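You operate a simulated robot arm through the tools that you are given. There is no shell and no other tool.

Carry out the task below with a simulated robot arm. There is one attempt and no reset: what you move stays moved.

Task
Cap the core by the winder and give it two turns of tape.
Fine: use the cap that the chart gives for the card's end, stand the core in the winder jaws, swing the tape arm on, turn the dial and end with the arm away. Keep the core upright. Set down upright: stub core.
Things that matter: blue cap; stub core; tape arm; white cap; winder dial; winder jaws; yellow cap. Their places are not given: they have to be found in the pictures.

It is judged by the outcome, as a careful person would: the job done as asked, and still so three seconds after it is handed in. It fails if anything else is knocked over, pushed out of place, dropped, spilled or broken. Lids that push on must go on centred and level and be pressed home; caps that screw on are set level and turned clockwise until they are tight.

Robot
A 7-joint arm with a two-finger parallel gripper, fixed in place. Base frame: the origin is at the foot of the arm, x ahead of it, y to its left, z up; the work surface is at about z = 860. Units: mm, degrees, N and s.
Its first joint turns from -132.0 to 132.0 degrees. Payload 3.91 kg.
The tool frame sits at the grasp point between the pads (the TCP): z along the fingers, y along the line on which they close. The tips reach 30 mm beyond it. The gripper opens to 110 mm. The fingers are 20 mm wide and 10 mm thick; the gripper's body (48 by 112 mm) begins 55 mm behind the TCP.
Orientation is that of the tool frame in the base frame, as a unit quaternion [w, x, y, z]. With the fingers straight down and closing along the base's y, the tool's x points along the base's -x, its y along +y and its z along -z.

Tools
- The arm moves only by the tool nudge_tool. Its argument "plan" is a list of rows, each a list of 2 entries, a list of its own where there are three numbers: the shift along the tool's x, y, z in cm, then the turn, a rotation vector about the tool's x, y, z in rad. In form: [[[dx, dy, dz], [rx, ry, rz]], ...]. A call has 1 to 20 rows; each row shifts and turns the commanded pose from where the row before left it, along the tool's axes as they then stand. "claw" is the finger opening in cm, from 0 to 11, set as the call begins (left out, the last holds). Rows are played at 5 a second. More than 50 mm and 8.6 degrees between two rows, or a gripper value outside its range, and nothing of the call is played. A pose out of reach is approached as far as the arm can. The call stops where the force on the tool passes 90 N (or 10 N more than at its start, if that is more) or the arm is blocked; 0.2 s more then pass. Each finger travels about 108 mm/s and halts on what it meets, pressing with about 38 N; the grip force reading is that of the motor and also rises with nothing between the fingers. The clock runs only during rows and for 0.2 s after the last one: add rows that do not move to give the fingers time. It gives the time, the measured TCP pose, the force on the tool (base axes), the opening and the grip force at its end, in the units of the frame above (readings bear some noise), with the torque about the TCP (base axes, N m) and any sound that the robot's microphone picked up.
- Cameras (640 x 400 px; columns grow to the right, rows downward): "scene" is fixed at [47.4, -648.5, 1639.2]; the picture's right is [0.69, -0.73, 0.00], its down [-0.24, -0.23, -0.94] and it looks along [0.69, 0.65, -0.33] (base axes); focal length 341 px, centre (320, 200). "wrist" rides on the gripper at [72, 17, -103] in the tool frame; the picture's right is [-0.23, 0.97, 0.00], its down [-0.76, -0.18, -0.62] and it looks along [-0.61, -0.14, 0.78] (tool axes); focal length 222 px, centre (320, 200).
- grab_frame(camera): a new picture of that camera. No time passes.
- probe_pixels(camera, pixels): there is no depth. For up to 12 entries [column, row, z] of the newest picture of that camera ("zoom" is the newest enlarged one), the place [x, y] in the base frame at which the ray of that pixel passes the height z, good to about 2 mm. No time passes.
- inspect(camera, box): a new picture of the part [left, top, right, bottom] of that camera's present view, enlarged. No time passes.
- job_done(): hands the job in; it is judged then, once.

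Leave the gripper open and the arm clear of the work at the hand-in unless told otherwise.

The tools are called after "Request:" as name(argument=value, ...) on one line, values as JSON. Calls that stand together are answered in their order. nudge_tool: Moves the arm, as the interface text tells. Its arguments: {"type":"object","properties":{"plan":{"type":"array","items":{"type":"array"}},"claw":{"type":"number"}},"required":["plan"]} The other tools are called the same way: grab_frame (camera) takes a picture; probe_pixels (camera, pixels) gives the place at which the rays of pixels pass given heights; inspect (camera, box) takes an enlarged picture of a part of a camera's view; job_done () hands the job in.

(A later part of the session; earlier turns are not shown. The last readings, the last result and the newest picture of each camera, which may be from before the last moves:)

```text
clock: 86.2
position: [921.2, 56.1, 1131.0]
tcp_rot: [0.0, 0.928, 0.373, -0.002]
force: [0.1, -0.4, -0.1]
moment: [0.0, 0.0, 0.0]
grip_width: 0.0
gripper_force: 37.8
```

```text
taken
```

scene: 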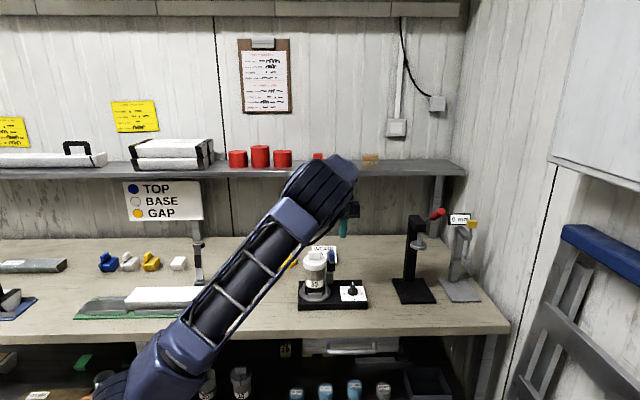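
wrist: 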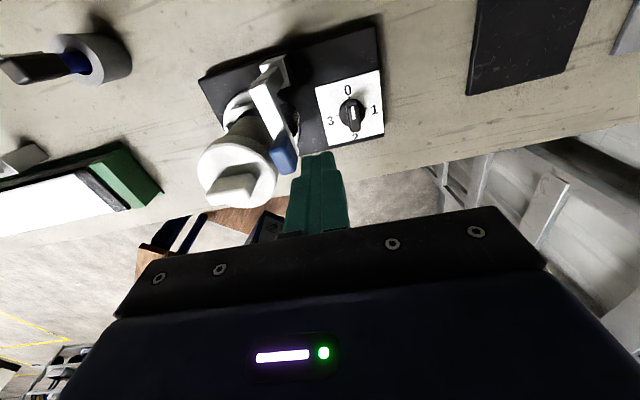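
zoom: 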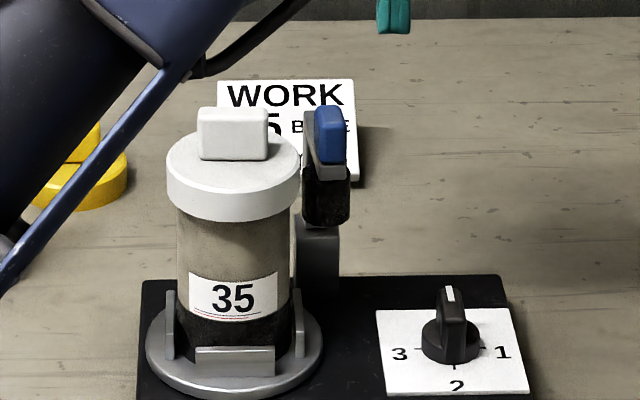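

The arm stays put by the core. I'll enlarge the wrist view to see how the roll and block sit against the core.

Request:
inspect(camera="wrist", box=[190, 50, 350, 150])

Request:
inspect(camera="scene", box=[306, 244, 346, 274])

```text
4.00 times, centred on (270, 100) of wrist
```

zoom: 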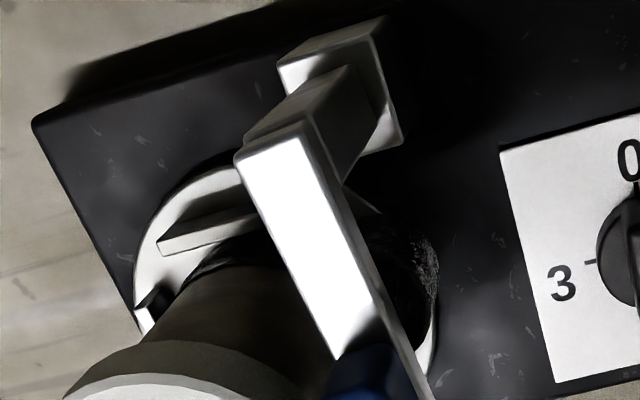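

```text
13.33 times, centred on (326, 259) of scene
```

zoom: 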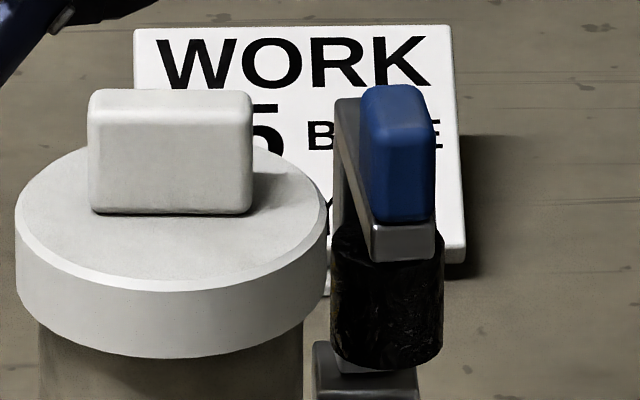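

The roll stands beside the core below the cap's skirt, with a small gap. To be sure the arm is fully on and not just coasting short, I'll come down behind the block again and give it a light push in the same direction.

Request:
nudge_tool(plan=[[[-1.51, -0.88, 0], [0, 0, 0]], [[0, 0, 3.0], [0, 0, 0]], [[0, 0, 3.0], [0, 0, 0]], [[0, 0, 2.9], [0, 0, 0]], [[0, 0, 0], [0, 0, 0]]])

Request:
inspect(camera="scene", box=[298, 240, 362, 280])

```text
clock: 87.4
position: [904.9, 53.5, 1042.2]
tcp_rot: [0.0, 0.928, 0.371, -0.001]
force: [-0.6, 1.2, 0.1]
moment: [0.01, -0.01, -0.03]
grip_width: 0.0
gripper_force: 37.6
```

```text
10.00 times, centred on (330, 260) of scene
```

zoom: 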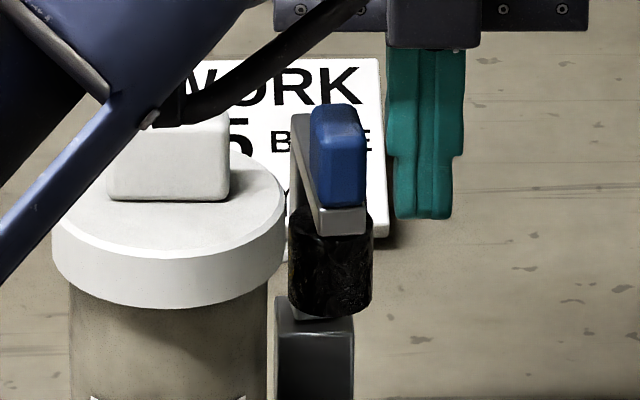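

The fingers are about 10 mm to the right of the block. Moving in 2 mm rows towards it and checking force.

Request:
nudge_tool(plan=[[[0, -0.3, 0], [0, 0, 0]], [[0, -0.3, 0], [0, 0, 0]], [[0, -0.3, 0], [0, 0, 0]], [[0, -0.2, 0], [0, 0, 0]], [[0, -0.2, 0], [0, 0, 0]], [[0, 0, 0], [0, 0, 0]]])

Request:
inspect(camera="scene", box=[298, 240, 362, 280])

```text
clock: 88.8
position: [894.5, 63.4, 1042.5]
tcp_rot: [0.0, 0.928, 0.372, 0.0]
force: [14.9, -20.8, 8.3]
moment: [0.1, 0.2, 0.33]
grip_width: 0.1
gripper_force: 37.9
```

```text
10.00 times, centred on (330, 260) of scene
```

zoom: 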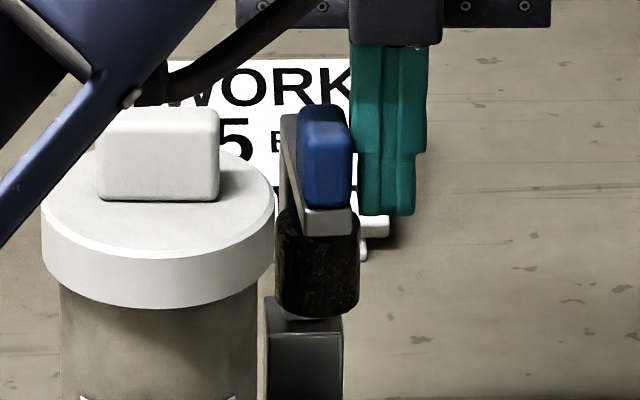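

That push met a firm stop (25 N), and the picture shows the whole winder slid a few mm left on the bench, so the arm is definitely fully on. I'll back off immediately and check how far the winder moved.

Request:
nudge_tool(plan=[[[0, 0.3, 0], [0, 0, 0]], [[0, 0.5, 0], [0, 0, 0]], [[0, 0.7, 0], [0, 0, 0]], [[0, 0, -3.0], [0, 0, 0]], [[0, 0, -3.0], [0, 0, 0]], [[0, 0, -3.0], [0, 0, 0]], [[0, 0, 0], [0, 0, 0]]])

Request:
inspect(camera="scene", box=[290, 260, 370, 310])

Request:
grab_frame(camera="wrist")

```text
clock: 90.4
position: [904.6, 52.4, 1132.9]
tcp_rot: [0.0, 0.928, 0.373, -0.001]
force: [0.4, 0.0, -0.9]
moment: [-0.05, -0.02, -0.01]
grip_width: 0.0
gripper_force: 37.1
```

```text
8.00 times, centred on (330, 285) of scene
```

zoom: 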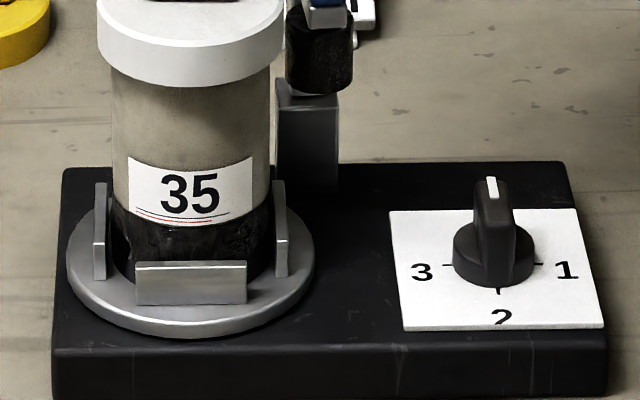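

```text
taken
```

wrist: 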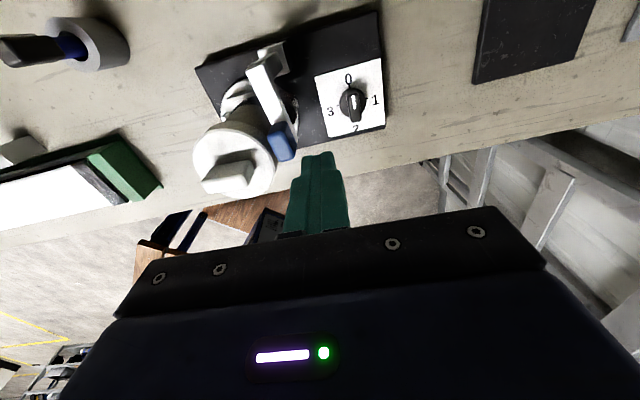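

The winder shifted about 4.5 mm to the left (base corners −10 px in this zoom) and nothing else changed; I'll keep loads on it small from here. Now the dial: I'll open to 45 mm and move above it at about (915,6), keeping high, then check the alignment.

Request:
nudge_tool(plan=[[[-1.225, 2.035, 0], [0, 0, 0]], [[-1.225, 2.035, 0], [0, 0, 0]], [[0, 0, 3.0], [0, 0, 0]], [[0, 0, 3.0], [0, 0, 0]], [[0, 0, 3.0], [0, 0, 0]], [[0, 0, 0], [0, 0, 0]], [[0, 0, 0], [0, 0, 0]]], claw=4.5)

Request:
grab_frame(camera="wrist")

Request:
inspect(camera="scene", box=[310, 244, 390, 304])

```text
clock: 92.0
position: [914.6, 7.1, 1042.3]
tcp_rot: [0.0, 0.928, 0.373, -0.001]
force: [-0.2, -0.1, -0.3]
moment: [0.01, -0.02, -0.02]
grip_width: 45.1
gripper_force: 0.1
```

```text
taken
```

wrist: 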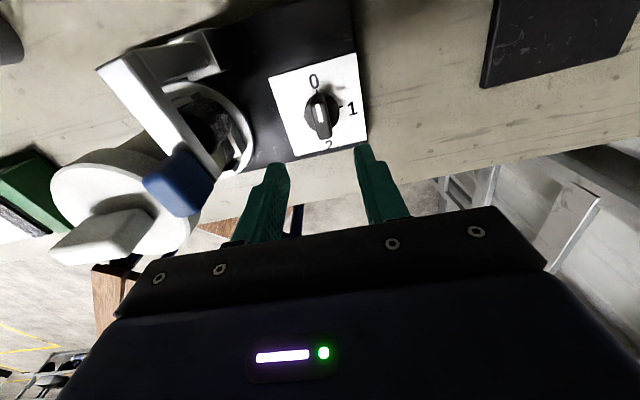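

```text
6.67 times, centred on (350, 274) of scene
```

zoom: 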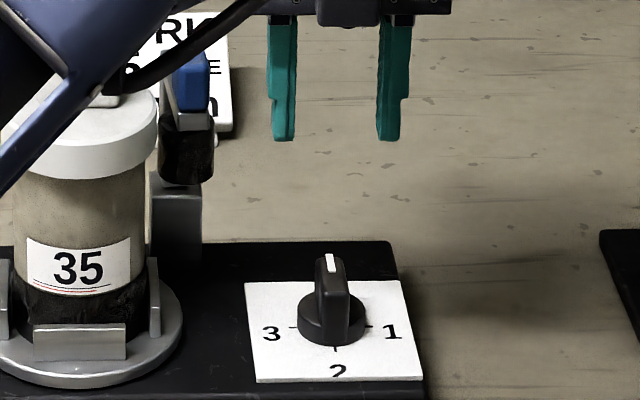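

The hand is above the dial with the fingers straddling the ridge's direction. I'll enlarge the wrist view to fine-align along the ridge.

Request:
inspect(camera="wrist", box=[260, 65, 380, 140])

Request:
probe_pixels(camera="zoom", pixels=[[310, 150, 926], [310, 350, 926], [318, 280, 926], [320, 240, 905], [320, 240, 890]])

```text
5.33 times, centred on (320, 102) of wrist
```

zoom: 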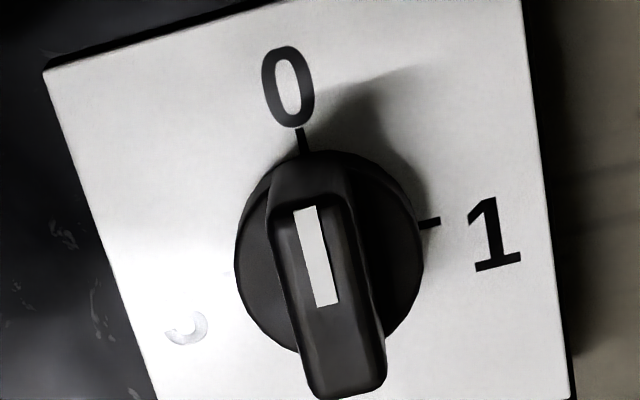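

```text
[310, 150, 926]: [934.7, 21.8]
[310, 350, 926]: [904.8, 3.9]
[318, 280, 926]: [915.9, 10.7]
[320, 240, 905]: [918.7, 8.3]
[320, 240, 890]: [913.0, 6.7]
```

Pointer at 0 is confirmed up close. Probing the ridge's two ends and the knob's rim.

Request:
probe_pixels(camera="zoom", pixels=[[310, 198, 926], [345, 388, 926], [327, 290, 926], [273, 215, 926], [352, 205, 926], [310, 385, 926], [385, 368, 926], [235, 260, 903], [424, 250, 903], [330, 150, 903], [45, 70, 890], [525, 2, 890]])

```text
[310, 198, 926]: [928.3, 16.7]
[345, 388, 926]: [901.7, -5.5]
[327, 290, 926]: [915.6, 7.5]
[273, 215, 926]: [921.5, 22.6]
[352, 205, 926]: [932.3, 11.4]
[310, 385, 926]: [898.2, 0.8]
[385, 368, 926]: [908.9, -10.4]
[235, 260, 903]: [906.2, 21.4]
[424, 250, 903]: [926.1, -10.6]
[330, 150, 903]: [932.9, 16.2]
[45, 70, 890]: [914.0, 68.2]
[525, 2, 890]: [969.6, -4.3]
```

Ridge centre ≈ (915.2,6), direction about 41–43°, and the hand is within about 1.5 mm. I'll trim slightly, lower to TCP z≈935 (tips around 905, above the knob's round base), and check before gripping.

Request:
nudge_tool(plan=[[[0, 0.1, 0], [0, 0, 0.03]], [[0, 0, 3.5], [0, 0, 0]], [[0, 0, 3.5], [0, 0, 0]], [[0, 0, 2.5], [0, 0, 0]], [[0, 0, 0], [0, 0, 0]]])

Request:
inspect(camera="scene", box=[318, 254, 382, 304])

Request:
grab_frame(camera="wrist")

```text
clock: 93.2
position: [915.8, 6.3, 946.4]
tcp_rot: [0.0, 0.934, 0.358, -0.001]
force: [-0.1, 0.1, -0.1]
moment: [0.01, 0.04, 0.02]
grip_width: 45.2
gripper_force: 0.1
```

```text
8.00 times, centred on (350, 279) of scene
```

zoom: 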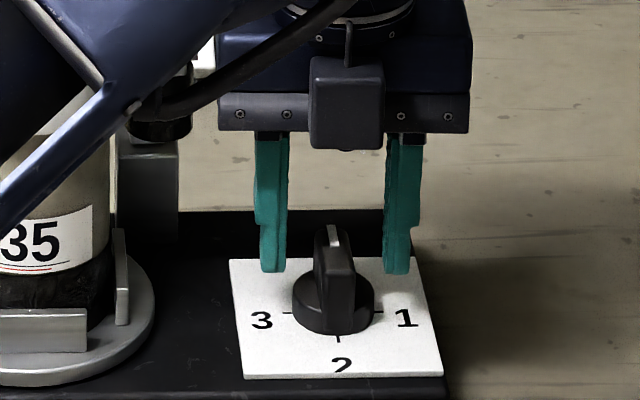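

```text
taken
```

wrist: 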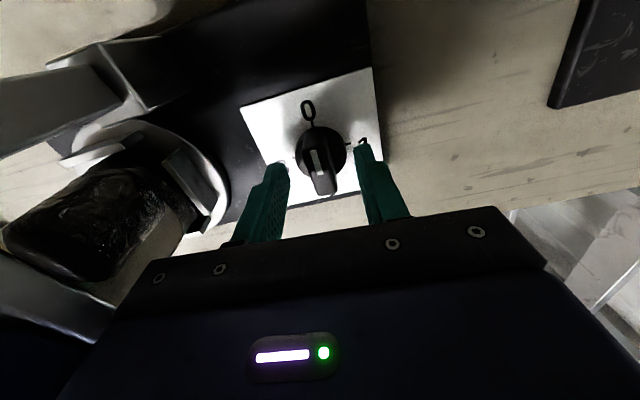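

The fingers straddle the ridge evenly (inner faces 285/383, ridge centre 335). I'll lower 11 mm more and close on the ridge.

Request:
nudge_tool(plan=[[[0, 0, 0.6], [0, 0, 0]], [[0, 0, 0.5], [0, 0, 0]], [[0, 0, 0], [0, 0, 0]]])

Request:
nudge_tool(plan=[[[0, 0, 0], [0, 0, 0]], [[0, 0, 0], [0, 0, 0]], [[0, 0, 0], [0, 0, 0]], [[0, 0, 0], [0, 0, 0]]], claw=0)

Request:
inspect(camera="scene", box=[310, 244, 390, 304])

```text
clock: 94.0
position: [915.7, 5.9, 936.5]
tcp_rot: [0.0, 0.934, 0.358, 0.0]
force: [0.0, 0.3, -0.2]
moment: [0.0, 0.01, 0.0]
grip_width: 45.1
gripper_force: 0.0
```

```text
clock: 95.0
position: [915.3, 5.4, 936.4]
tcp_rot: [0.001, 0.934, 0.358, -0.001]
force: [2.5, -2.5, 0.5]
moment: [-0.05, -0.15, -0.04]
grip_width: 37.4
gripper_force: 37.9
```

```text
6.67 times, centred on (350, 274) of scene
```

zoom: 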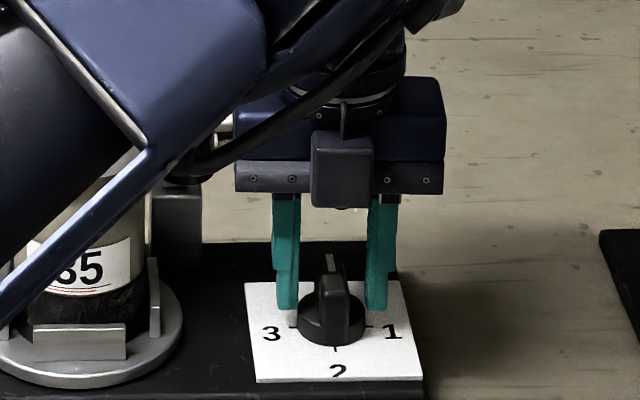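

It closed at 37.4 mm, which is the knob's round base rather than the ridge (15 mm), so the tips are a little low. I'll reopen, rise 8 mm and close again on the ridge.

Request:
nudge_tool(plan=[[[0, 0, 0], [0, 0, 0]], [[0, 0, 0], [0, 0, 0]], [[0, 0, -0.4], [0, 0, 0]], [[0, 0, -0.4], [0, 0, 0]], [[0, 0, 0], [0, 0, 0]]], claw=4.5)

Request:
nudge_tool(plan=[[[0, 0, 0], [0, 0, 0]], [[0, 0, 0], [0, 0, 0]], [[0, 0, 0], [0, 0, 0]], [[0, 0, 0], [0, 0, 0]]], claw=0)

Request:
inspect(camera="scene", box=[310, 244, 390, 304])

```text
clock: 96.2
position: [915.8, 5.5, 945.0]
tcp_rot: [0.0, 0.934, 0.358, -0.001]
force: [-0.1, -0.1, -0.7]
moment: [0.01, 0.01, 0.01]
grip_width: 44.9
gripper_force: 0.1
```

```text
clock: 97.2
position: [915.7, 4.8, 943.2]
tcp_rot: [0.0, 0.933, 0.359, -0.001]
force: [2.5, -4.8, 0.6]
moment: [-0.12, -0.11, 0.05]
grip_width: 15.6
gripper_force: 37.7
```

```text
6.67 times, centred on (350, 274) of scene
```

zoom: 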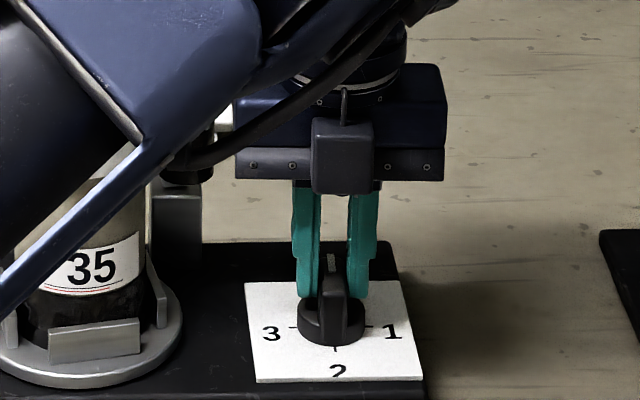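

Now it holds the ridge (15.6 mm). The turntable has also turned a little: the "35" label moved when the knob took up a couple of degrees. So the dial drives the turntable directly. I'll turn the dial clockwise slowly (0.07 rad per row) towards 1 and check.

Request:
nudge_tool(plan=[[[0, 0, 0], [0, 0, 0.05]], [[0, 0, 0], [0, 0, 0.05]], [[0, 0, 0], [0, 0, 0.05]], [[0, 0, 0], [0, 0, 0.05]], [[0, 0, 0], [0, 0, 0.05]], [[0, 0, 0], [0, 0, 0.05]], [[0, 0, 0], [0, 0, 0.05]], [[0, 0, 0], [0, 0, 0.05]], [[0, 0, 0], [0, 0, 0]]])

Request:
grab_frame(camera="scene")

Request:
inspect(camera="scene", box=[286, 234, 382, 310])

Request:
grab_frame(camera="wrist")

```text
clock: 99.2
position: [914.2, 5.1, 945.3]
tcp_rot: [0.0, 0.986, 0.166, -0.001]
force: [13.0, -10.7, -0.3]
moment: [-0.39, 0.16, 0.01]
grip_width: 15.8
gripper_force: 38.0
```

```text
taken
```

scene: 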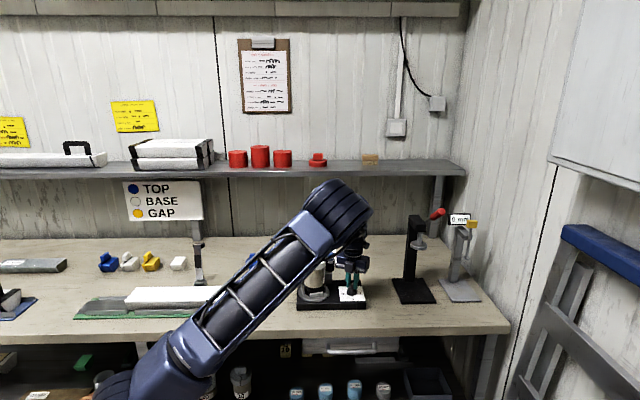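

```text
5.26 times, centred on (334, 272) of scene
```

zoom: 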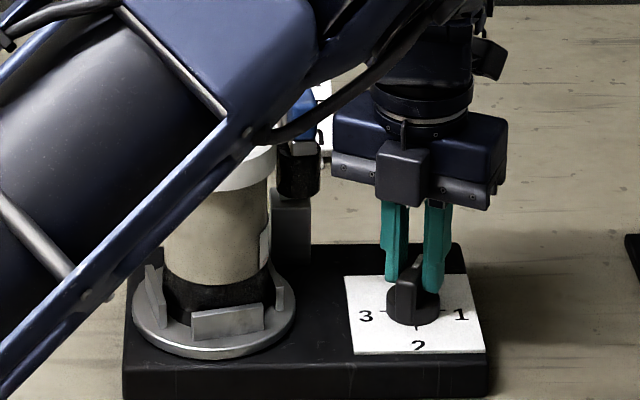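

```text
taken
```

wrist: 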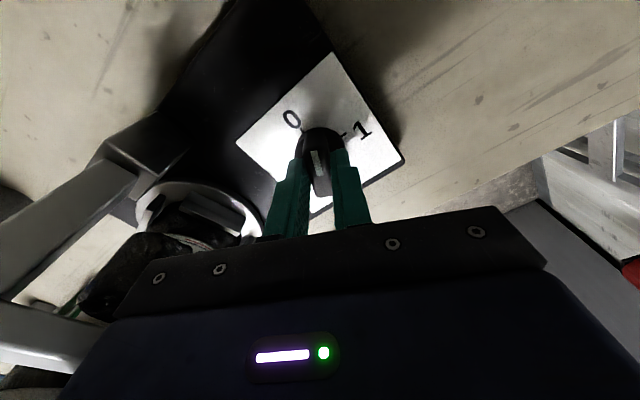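

23° of dial gave about a quarter turn of the core, so one mark is one full turn. There's a 17 N side load from a slight off-centre hold, so I'll shift 1 mm in that direction to relieve it and keep turning.

Request:
nudge_tool(plan=[[[0.052, 0.085, 0], [0, 0, 0]], [[0, 0, 0], [0, 0, 0.05]], [[0, 0, 0], [0, 0, 0.05]], [[0, 0, 0], [0, 0, 0.05]], [[0, 0, 0], [0, 0, 0.05]], [[0, 0, 0], [0, 0, 0.05]], [[0, 0, 0], [0, 0, 0.05]], [[0, 0, 0], [0, 0, 0.05]], [[0, 0, 0], [0, 0, 0.05]], [[0, 0, 0], [0, 0, 0]]])

Request:
inspect(camera="scene", box=[286, 234, 382, 310])

```text
clock: 101.4
position: [916.2, 4.4, 945.3]
tcp_rot: [0.001, 0.999, -0.033, -0.001]
force: [4.0, -7.1, 0.1]
moment: [-0.16, -0.57, 0.0]
grip_width: 15.4
gripper_force: 38.4
```

```text
5.26 times, centred on (334, 272) of scene
```

zoom: 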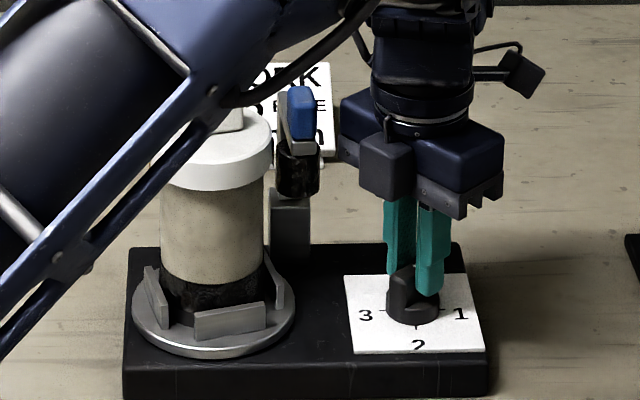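

The core has turned about half a revolution and the dial is halfway to 1. The side load is down to about 8 N. Continuing.

Request:
nudge_tool(plan=[[[0.02, 0.03, 0], [0, 0, 0.05]], [[0, 0, 0], [0, 0, 0.05]], [[0, 0, 0], [0, 0, 0.05]], [[0, 0, 0], [0, 0, 0.05]], [[0, 0, 0], [0, 0, 0.05]], [[0, 0, 0], [0, 0, 0.05]], [[0, 0, 0], [0, 0, 0.05]], [[0, 0, 0], [0, 0, 0.05]], [[0, 0, 0], [0, 0, 0.05]], [[0, 0, 0], [0, 0, 0.05]], [[0, 0, 0], [0, 0, 0.05]], [[0, 0, 0], [0, 0, 0.05]], [[0, 0, 0], [0, 0, 0.05]], [[0, 0, 0], [0, 0, 0.05]], [[0, 0, 0], [0, 0, 0.05]], [[0, 0, 0], [0, 0, 0]]])

Request:
inspect(camera="scene", box=[286, 234, 382, 310])

Request:
grab_frame(camera="wrist")

```text
clock: 104.8
position: [917.1, 3.9, 944.5]
tcp_rot: [0.001, 0.918, -0.396, -0.002]
force: [2.7, -7.3, 0.3]
moment: [0.24, 0.21, -0.05]
grip_width: 15.9
gripper_force: 38.2
```

```text
5.26 times, centred on (334, 272) of scene
```

zoom: 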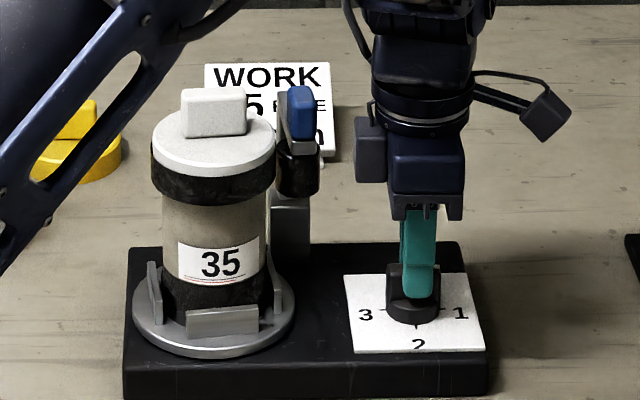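

```text
taken
```

wrist: 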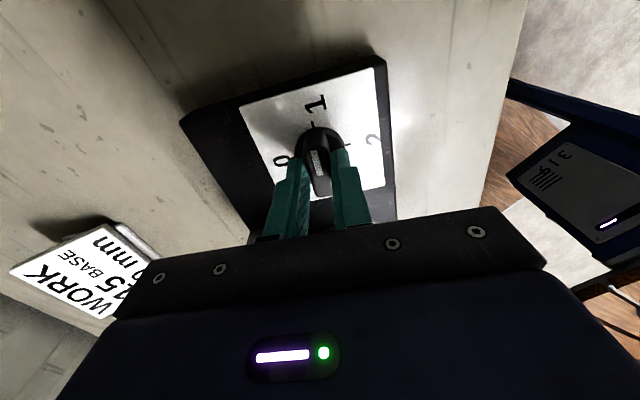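

After one full turn the "35" faces front again and a black band of tape is visible around the joint under the cap, so the winding works. The dial is at 1. Continuing clockwise towards 2.

Request:
nudge_tool(plan=[[[0.03, 0.02, 0], [0, 0, 0.05]], [[0, 0, 0], [0, 0, 0.05]], [[0, 0, 0], [0, 0, 0.05]], [[0, 0, 0], [0, 0, 0.05]], [[0, 0, 0], [0, 0, 0.05]], [[0, 0, 0], [0, 0, 0.05]], [[0, 0, 0], [0, 0, 0.05]], [[0, 0, 0], [0, 0, 0.05]], [[0, 0, 0], [0, 0, 0.05]], [[0, 0, 0], [0, 0, 0.05]], [[0, 0, 0], [0, 0, 0.05]], [[0, 0, 0], [0, 0, 0.05]], [[0, 0, 0], [0, 0, 0.05]], [[0, 0, 0], [0, 0, 0.05]], [[0, 0, 0], [0, 0, 0.05]], [[0, 0, 0], [0, 0, 0]]])

Request:
inspect(camera="scene", box=[286, 234, 382, 310])

Request:
grab_frame(camera="scene")

```text
clock: 108.2
position: [917.3, 3.9, 945.3]
tcp_rot: [0.002, 0.709, -0.705, 0.0]
force: [-6.8, 4.1, 0.3]
moment: [0.34, -0.01, -0.03]
grip_width: 15.8
gripper_force: 37.8
```

```text
5.26 times, centred on (334, 272) of scene
```

zoom: 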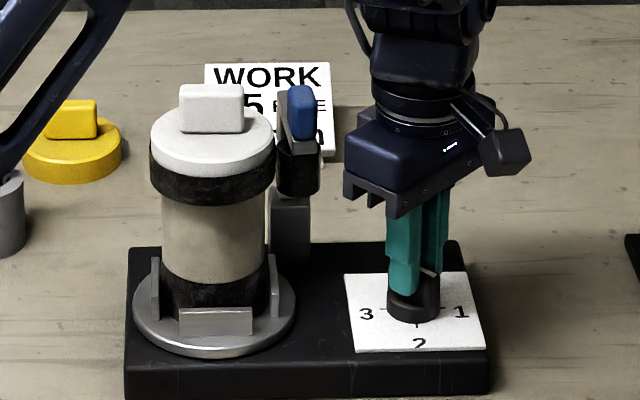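

```text
taken
```

scene: 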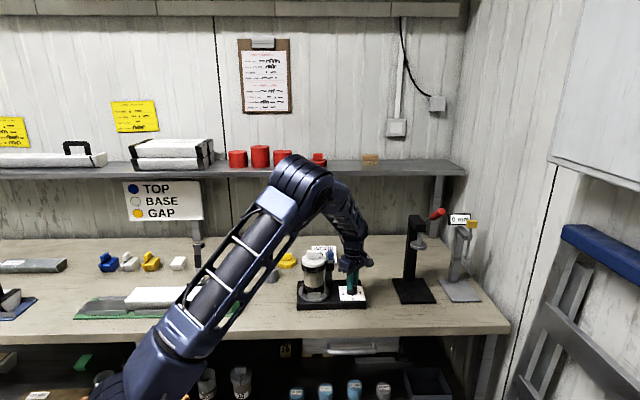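

Halfway from 1 to 2; the tool's x axis is at −90° and needs to reach about −136°. Continuing for the remaining 0.8 rad.

Request:
nudge_tool(plan=[[[0, 0, 0], [0, 0, 0.05]], [[0, 0, 0], [0, 0, 0.05]], [[0, 0, 0], [0, 0, 0.05]], [[0, 0, 0], [0, 0, 0.05]], [[0, 0, 0], [0, 0, 0.05]], [[0, 0, 0], [0, 0, 0.05]], [[0, 0, 0], [0, 0, 0.05]], [[0, 0, 0], [0, 0, 0.05]], [[0, 0, 0], [0, 0, 0.05]], [[0, 0, 0], [0, 0, 0.05]], [[0, 0, 0], [0, 0, 0.05]], [[0, 0, 0], [0, 0, 0.05]], [[0, 0, 0], [0, 0, 0.05]], [[0, 0, 0], [0, 0, 0.05]], [[0, 0, 0], [0, 0, 0.05]], [[0, 0, 0], [0, 0, 0.05]], [[0, 0, 0], [0, 0, 0]]])

Request:
inspect(camera="scene", box=[286, 234, 382, 310])

Request:
grab_frame(camera="wrist")

```text
clock: 111.8
position: [916.7, 4.8, 945.7]
tcp_rot: [0.0, -0.38, 0.925, 0.0]
force: [0.1, 4.8, 0.3]
moment: [-0.7, 0.72, 0.01]
grip_width: 15.8
gripper_force: 38.4
```

```text
5.26 times, centred on (334, 272) of scene
```

zoom: 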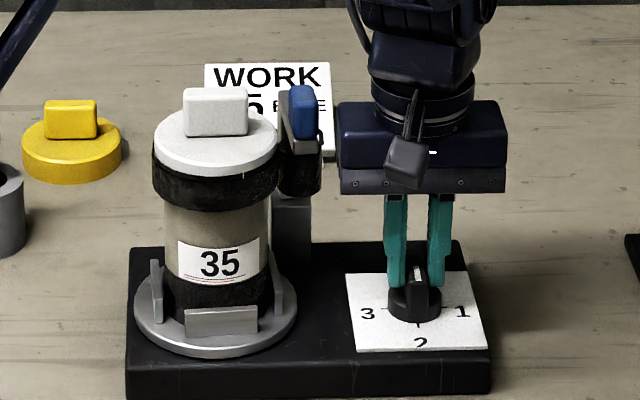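

```text
taken
```

wrist: 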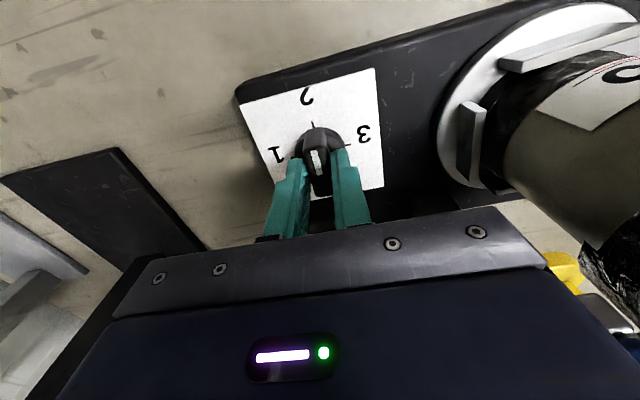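

The second turn is complete: the "35" faces front again and a clean tape band lies under the cap. The pointer appears at 2. I'll enlarge to check how exactly it lines up with the 2 tick.

Request:
inspect(camera="wrist", box=[250, 80, 390, 190])

Request:
inspect(camera="scene", box=[306, 280, 370, 306])

```text
3.64 times, centred on (320, 135) of wrist
```

zoom: 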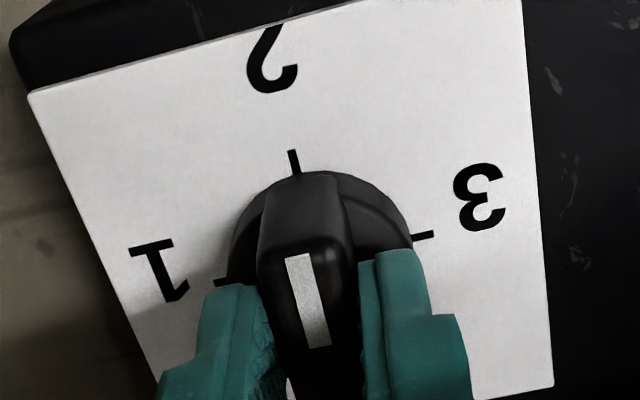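

```text
10.00 times, centred on (338, 293) of scene
```

zoom: 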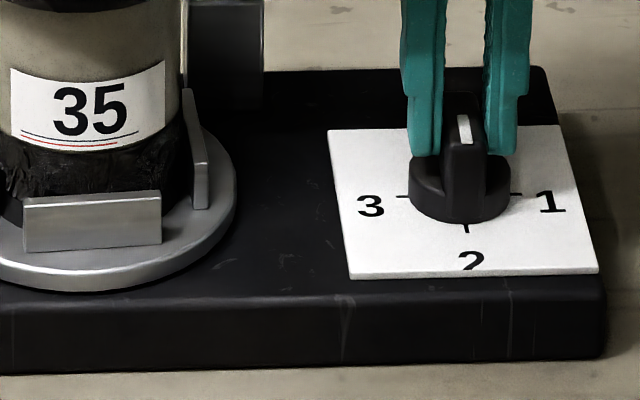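

The pointer sits on the 2 tick to within about a degree, and the core has made two turns. I'll open the fingers to release the dial and lift straight up well above everything.

Request:
nudge_tool(plan=[[[0, 0, 0], [0, 0, 0]], [[0, 0, 0], [0, 0, 0]], [[0, 0, 0], [0, 0, 0]]], claw=4.0)

Request:
nudge_tool(plan=[[[0, 0, -1.0], [0, 0, 0]], [[0, 0, -2.5], [0, 0, 0]], [[0, 0, -4.0], [0, 0, 0]], [[0, 0, -4.5], [0, 0, 0]], [[0, 0, -4.5], [0, 0, 0]], [[0, 0, -3.0], [0, 0, 0]], [[0, 0, 0], [0, 0, 0]]])

Request:
grab_frame(camera="wrist")

Request:
inspect(camera="scene", box=[290, 240, 386, 310])

Request:
grab_frame(camera="scene")

```text
clock: 112.6
position: [916.0, 5.1, 945.3]
tcp_rot: [-0.001, -0.38, 0.925, 0.0]
force: [-0.5, -0.7, -0.3]
moment: [0.02, -0.01, -0.01]
grip_width: 40.0
gripper_force: 0.1
```

```text
clock: 114.2
position: [917.1, 4.3, 1141.2]
tcp_rot: [-0.001, -0.38, 0.925, 0.0]
force: [-0.4, 0.1, -0.2]
moment: [0.02, 0.0, -0.01]
grip_width: 40.0
gripper_force: 0.1
```

```text
taken
```

wrist: 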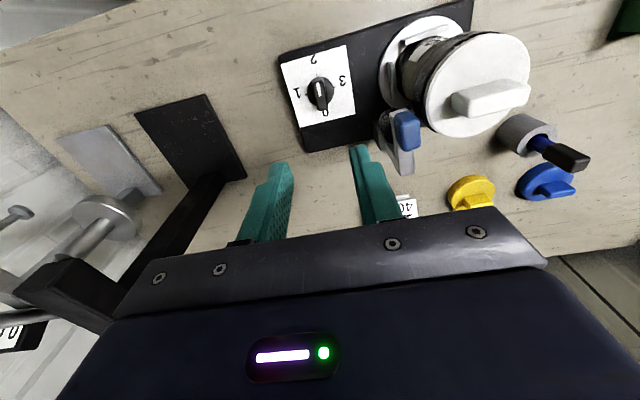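

```text
5.71 times, centred on (338, 275) of scene
```

zoom: 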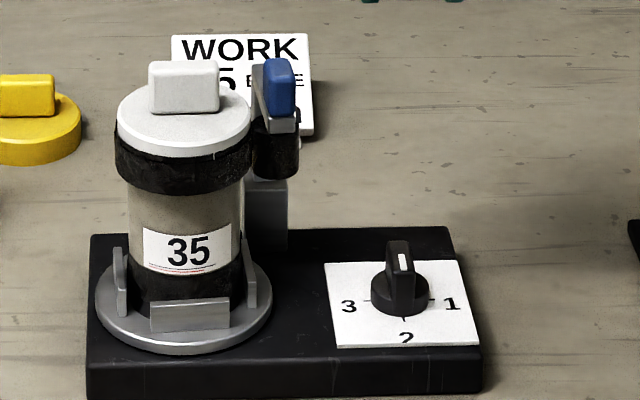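

```text
taken
```

scene: 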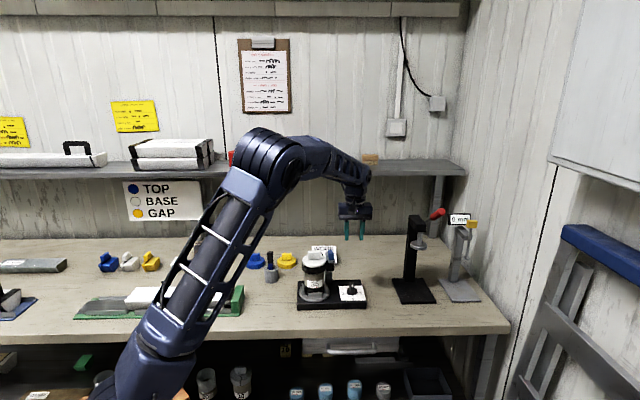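

The hand is clear, with the capped and taped core standing in the jaws. I'll enlarge the dial and the block/cap area in the wrist view to confirm the dial reads 2 and to plan the swing back.

Request:
inspect(camera="wrist", box=[270, 40, 366, 130])

Request:
inspect(camera="wrist", box=[360, 20, 544, 175])

```text
4.44 times, centred on (318, 85) of wrist
```

zoom: 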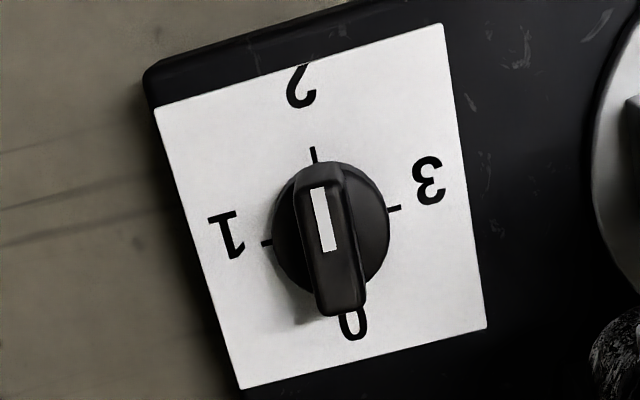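

```text
2.58 times, centred on (452, 98) of wrist
```

zoom: 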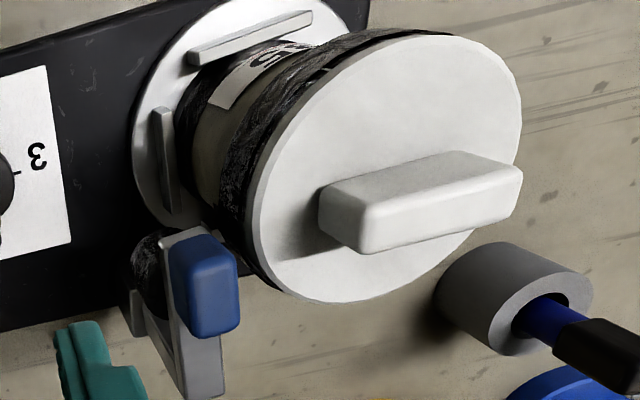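

The dial reads 2 exactly. For swinging the arm away, I'll open to 100 mm and move so that one finger will go down between the block and the cap's tab, above the cap disc. First, positioning high above at about (896,60).

Request:
nudge_tool(plan=[[[-1.22, 2.695, 0], [0, 0, 0]], [[-1.22, 2.695, 0], [0, 0, 0]], [[0, 0, 0], [0, 0, 0]], [[0, 0, 0], [0, 0, 0]]], claw=10)

Request:
grab_frame(camera="wrist")

Request:
inspect(camera="scene", box=[298, 236, 362, 276])

```text
clock: 115.2
position: [895.7, 59.3, 1140.4]
tcp_rot: [-0.001, -0.38, 0.925, 0.0]
force: [-0.5, 0.0, 0.1]
moment: [0.03, 0.01, -0.01]
grip_width: 100.0
gripper_force: 0.1
```

```text
taken
```

wrist: 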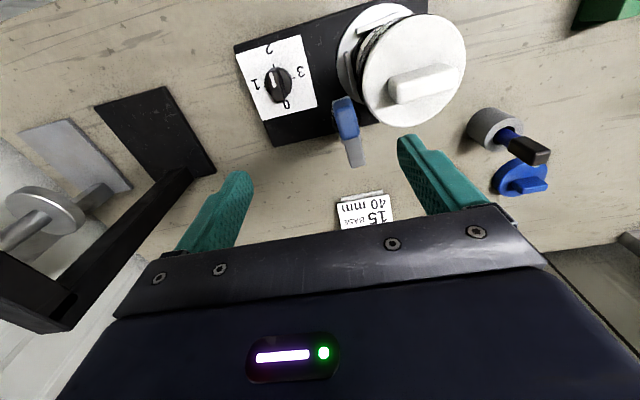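

```text
10.00 times, centred on (330, 256) of scene
```

zoom: 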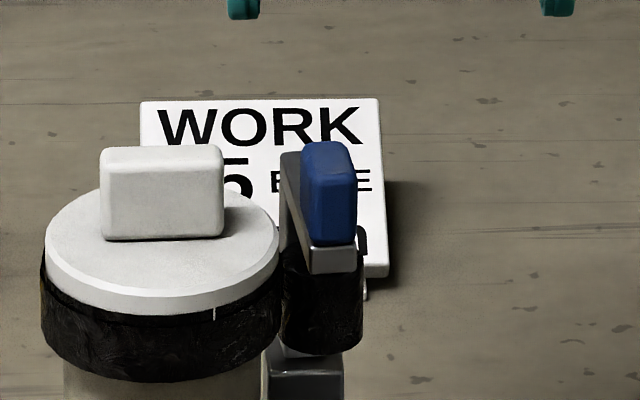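

The left finger will come down between the tab's end (zoom x 223) and the block (x 302), but it's nearer the tab. I'll shift 6 mm right and lower 40 mm, keeping the tips just above the tab's height, then look again.

Request:
nudge_tool(plan=[[[0, -0.6, 0], [0, 0, 0]], [[0, 0, 2.0], [0, 0, 0]], [[0, 0, 2.0], [0, 0, 0]], [[0, 0, 0], [0, 0, 0]], [[0, 0, 0], [0, 0, 0]]])

Request:
inspect(camera="scene", box=[298, 236, 362, 276])

Request:
grab_frame(camera="wrist")

```text
clock: 116.4
position: [900.2, 55.1, 1100.9]
tcp_rot: [-0.001, -0.38, 0.925, 0.0]
force: [0.6, -0.5, -0.2]
moment: [0.0, 0.01, -0.01]
grip_width: 99.9
gripper_force: 0.1
```

```text
10.00 times, centred on (330, 256) of scene
```

zoom: 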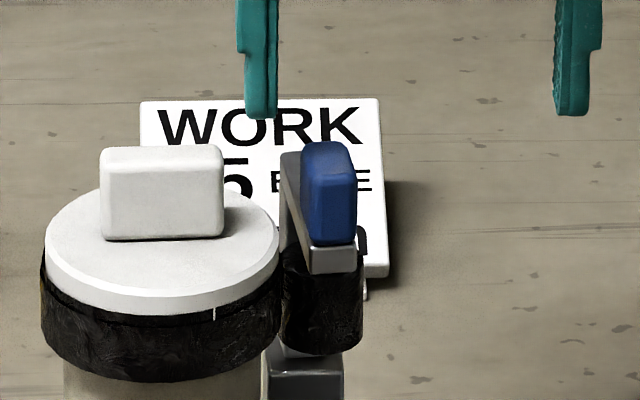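

```text
taken
```

wrist: 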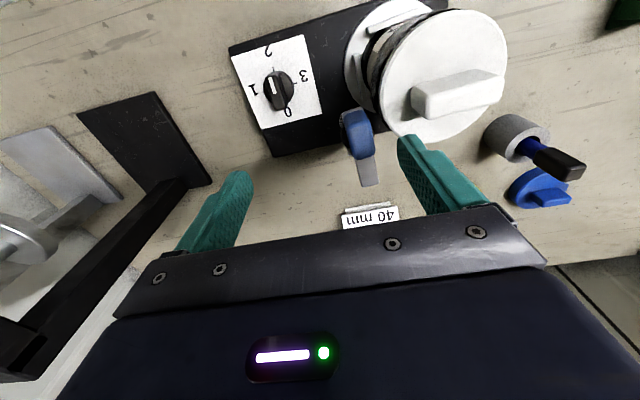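

The finger (x 245–278) is centred between the tab and block. Lowering 35 mm to bring the tips just above the cap disc's level, beside the block.

Request:
nudge_tool(plan=[[[0, 0, 1.5], [0, 0, 0]], [[0, 0, 1.0], [0, 0, 0]], [[0, 0, 1.0], [0, 0, 0]], [[0, 0, 0], [0, 0, 0]]])

Request:
inspect(camera="scene", box=[298, 236, 362, 276])

Request:
inspect(camera="wrist", box=[330, 60, 530, 220])

```text
clock: 117.4
position: [898.9, 54.5, 1066.2]
tcp_rot: [-0.001, -0.38, 0.925, 0.001]
force: [-0.1, 0.2, 0.1]
moment: [0.01, -0.02, -0.01]
grip_width: 100.1
gripper_force: 0.0
```

```text
10.00 times, centred on (330, 256) of scene
```

zoom: 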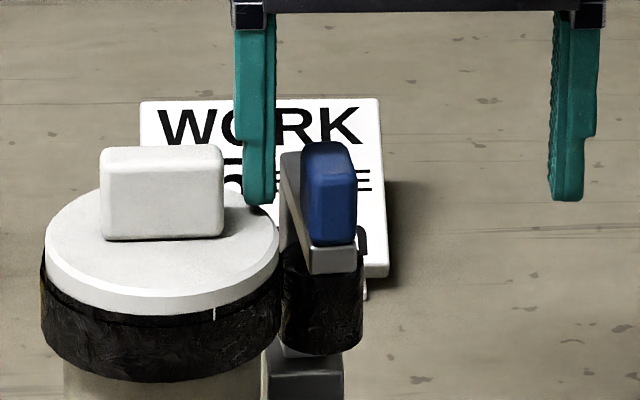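

```text
2.50 times, centred on (430, 140) of wrist
```

zoom: 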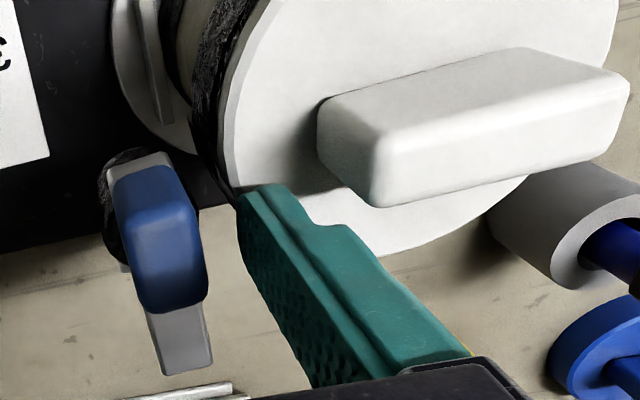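

The finger is beside the block's core-facing side, with about a 10 mm gap and no contact on the cap. I'll draw it away from the core in small rows, swinging the block back, and check.

Request:
nudge_tool(plan=[[[0, -0.35, 0], [0, 0, 0]], [[0, -0.35, 0], [0, 0, 0]], [[0, -0.35, 0], [0, 0, 0]], [[0.03, -0.35, 0], [0, 0, 0]], [[0.03, -0.35, 0], [0, 0, 0]], [[0, 0, 0], [0, 0, 0]]])

Request:
inspect(camera="scene", box=[298, 236, 362, 276])

```text
clock: 118.8
position: [910.4, 42.6, 1066.1]
tcp_rot: [-0.001, -0.38, 0.925, 0.0]
force: [-3.6, 2.5, -0.4]
moment: [-0.01, -0.02, 0.06]
grip_width: 101.6
gripper_force: 1.6
```

```text
10.00 times, centred on (330, 256) of scene
```

zoom: 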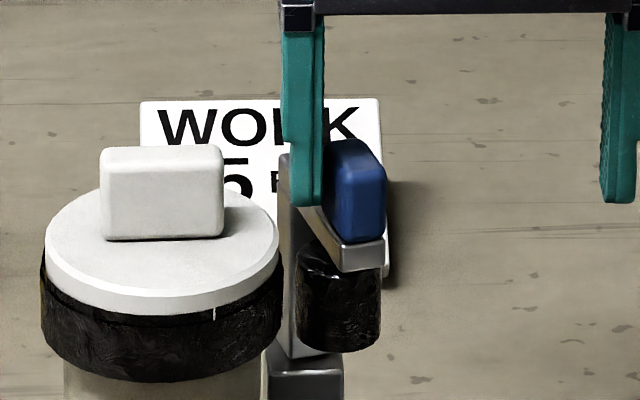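

The arm is swinging back with about 4 N and the winder is staying put. Continuing along the arc.

Request:
nudge_tool(plan=[[[0.02, -0.35, 0], [0, 0, 0]], [[-0.03, -0.35, 0], [0, 0, 0]], [[-0.06, -0.35, 0], [0, 0, 0]], [[-0.08, -0.35, 0], [0, 0, 0]], [[-0.1, -0.33, 0], [0, 0, 0]], [[0, 0, 0], [0, 0, 0]]])

Request:
inspect(camera="scene", box=[298, 236, 378, 286])

```text
clock: 120.2
position: [926.5, 32.1, 1066.2]
tcp_rot: [-0.001, -0.38, 0.925, 0.001]
force: [-0.6, -0.3, 0.3]
moment: [-0.04, 0.01, 0.0]
grip_width: 99.7
gripper_force: 0.1
```

```text
8.00 times, centred on (338, 261) of scene
```

zoom: 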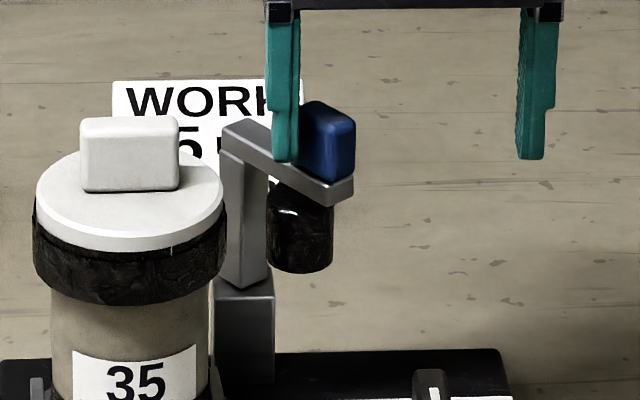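

The arm is most of the way back. I'll continue in small rows until it's back to its original away position, watching for its stop.

Request:
nudge_tool(plan=[[[-0.15, -0.28, 0], [0, 0, 0]], [[-0.18, -0.25, 0], [0, 0, 0]], [[-0.2, -0.23, 0], [0, 0, 0]], [[0, 0, 0], [0, 0, 0]]])

Request:
inspect(camera="scene", box=[298, 236, 378, 286])

```text
clock: 121.2
position: [935.8, 30.7, 1065.8]
tcp_rot: [-0.002, -0.381, 0.925, 0.0]
force: [0.7, -0.1, 0.5]
moment: [0.03, 0.04, 0.0]
grip_width: 100.1
gripper_force: 0.0
```

```text
8.00 times, centred on (338, 261) of scene
```

zoom: 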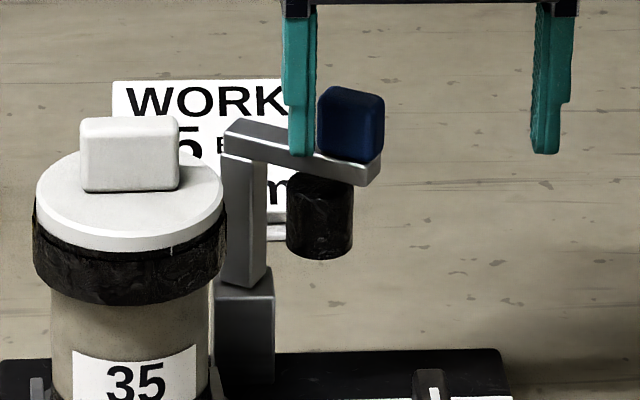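

The arm has swung fully away, clear of the finger, matching its original position. I'll raise the hand straight up and look over the whole scene.

Request:
nudge_tool(plan=[[[0, 0, -2.0], [0, 0, 0]], [[0, 0, -3.5], [0, 0, 0]], [[0, 0, -3.5], [0, 0, 0]], [[0, 0, -3.0], [0, 0, 0]], [[0, 0, 0], [0, 0, 0]]])

Request:
inspect(camera="scene", box=[290, 260, 370, 310])

Request:
grab_frame(camera="scene")

Request:
grab_frame(camera="wrist")

```text
clock: 122.4
position: [934.6, 31.5, 1186.9]
tcp_rot: [-0.001, -0.381, 0.925, -0.001]
force: [0.7, -0.2, 0.2]
moment: [0.01, 0.01, 0.02]
grip_width: 100.2
gripper_force: 0.0
```

```text
8.00 times, centred on (330, 285) of scene
```

zoom: 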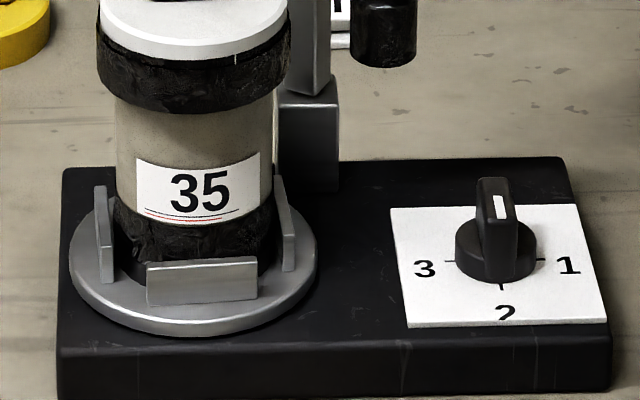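

```text
taken
```

scene: 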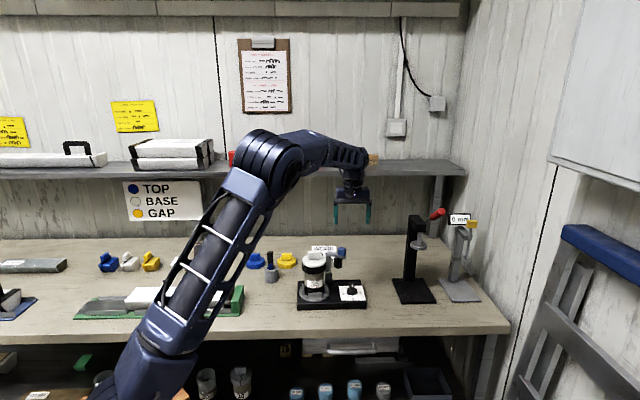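

```text
taken
```

wrist: 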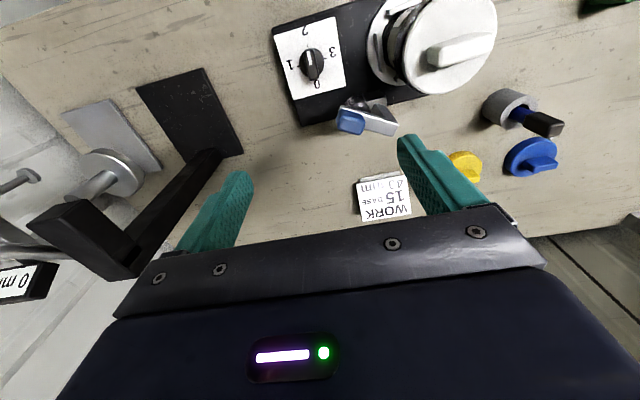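

Everything is as wanted: cap level, tape band in place, dial on 2, tape arm away. The winder is only a few mm from where it began. I'll retreat the open gripper up and back towards the robot, then do a last check.

Request:
nudge_tool(plan=[[[0, 0, -3.0], [0, 0, 0]], [[0, 0, -3.0], [0, 0, 0]], [[3.68, 0.83, 0], [0, 0, 0]], [[3.68, 0.83, 0], [0, 0, 0]], [[3.68, 0.83, 0], [0, 0, 0]], [[3.68, 0.83, 0], [0, 0, 0]], [[3.68, 0.83, 0], [0, 0, 0]], [[0, 0, 0], [0, 0, 0]], [[0, 0, 0], [0, 0, 0]]], claw=11)

Request:
grab_frame(camera="scene")

Request:
inspect(camera="scene", box=[230, 235, 380, 315])

Request:
grab_frame(camera="wrist")

```text
clock: 124.4
position: [776.0, -70.8, 1246.5]
tcp_rot: [-0.001, -0.38, 0.925, 0.0]
force: [0.1, 0.4, 0.6]
moment: [0.0, -0.03, 0.02]
grip_width: 110.0
gripper_force: 0.1
```

```text
taken
```

scene: 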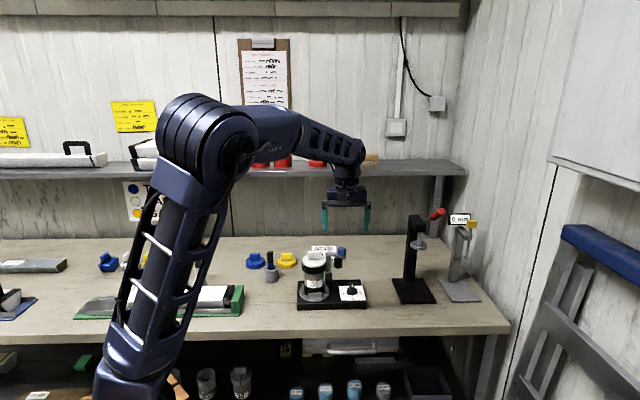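

```text
4.27 times, centred on (305, 275) of scene
```

zoom: 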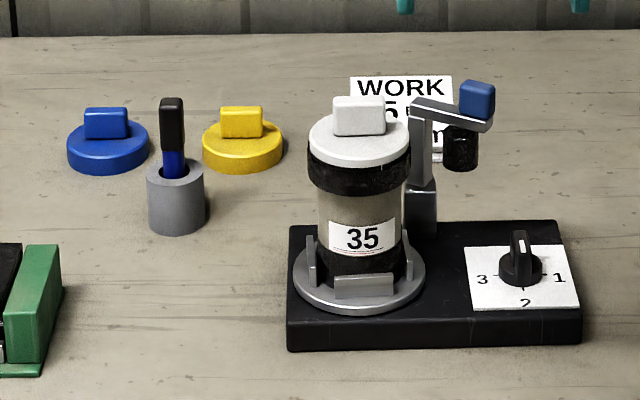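

```text
taken
```

wrist: 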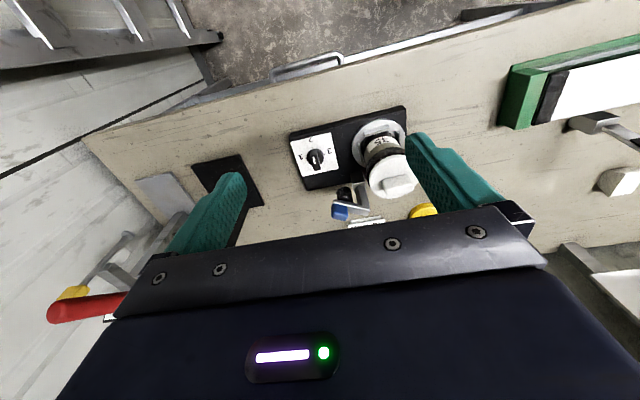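

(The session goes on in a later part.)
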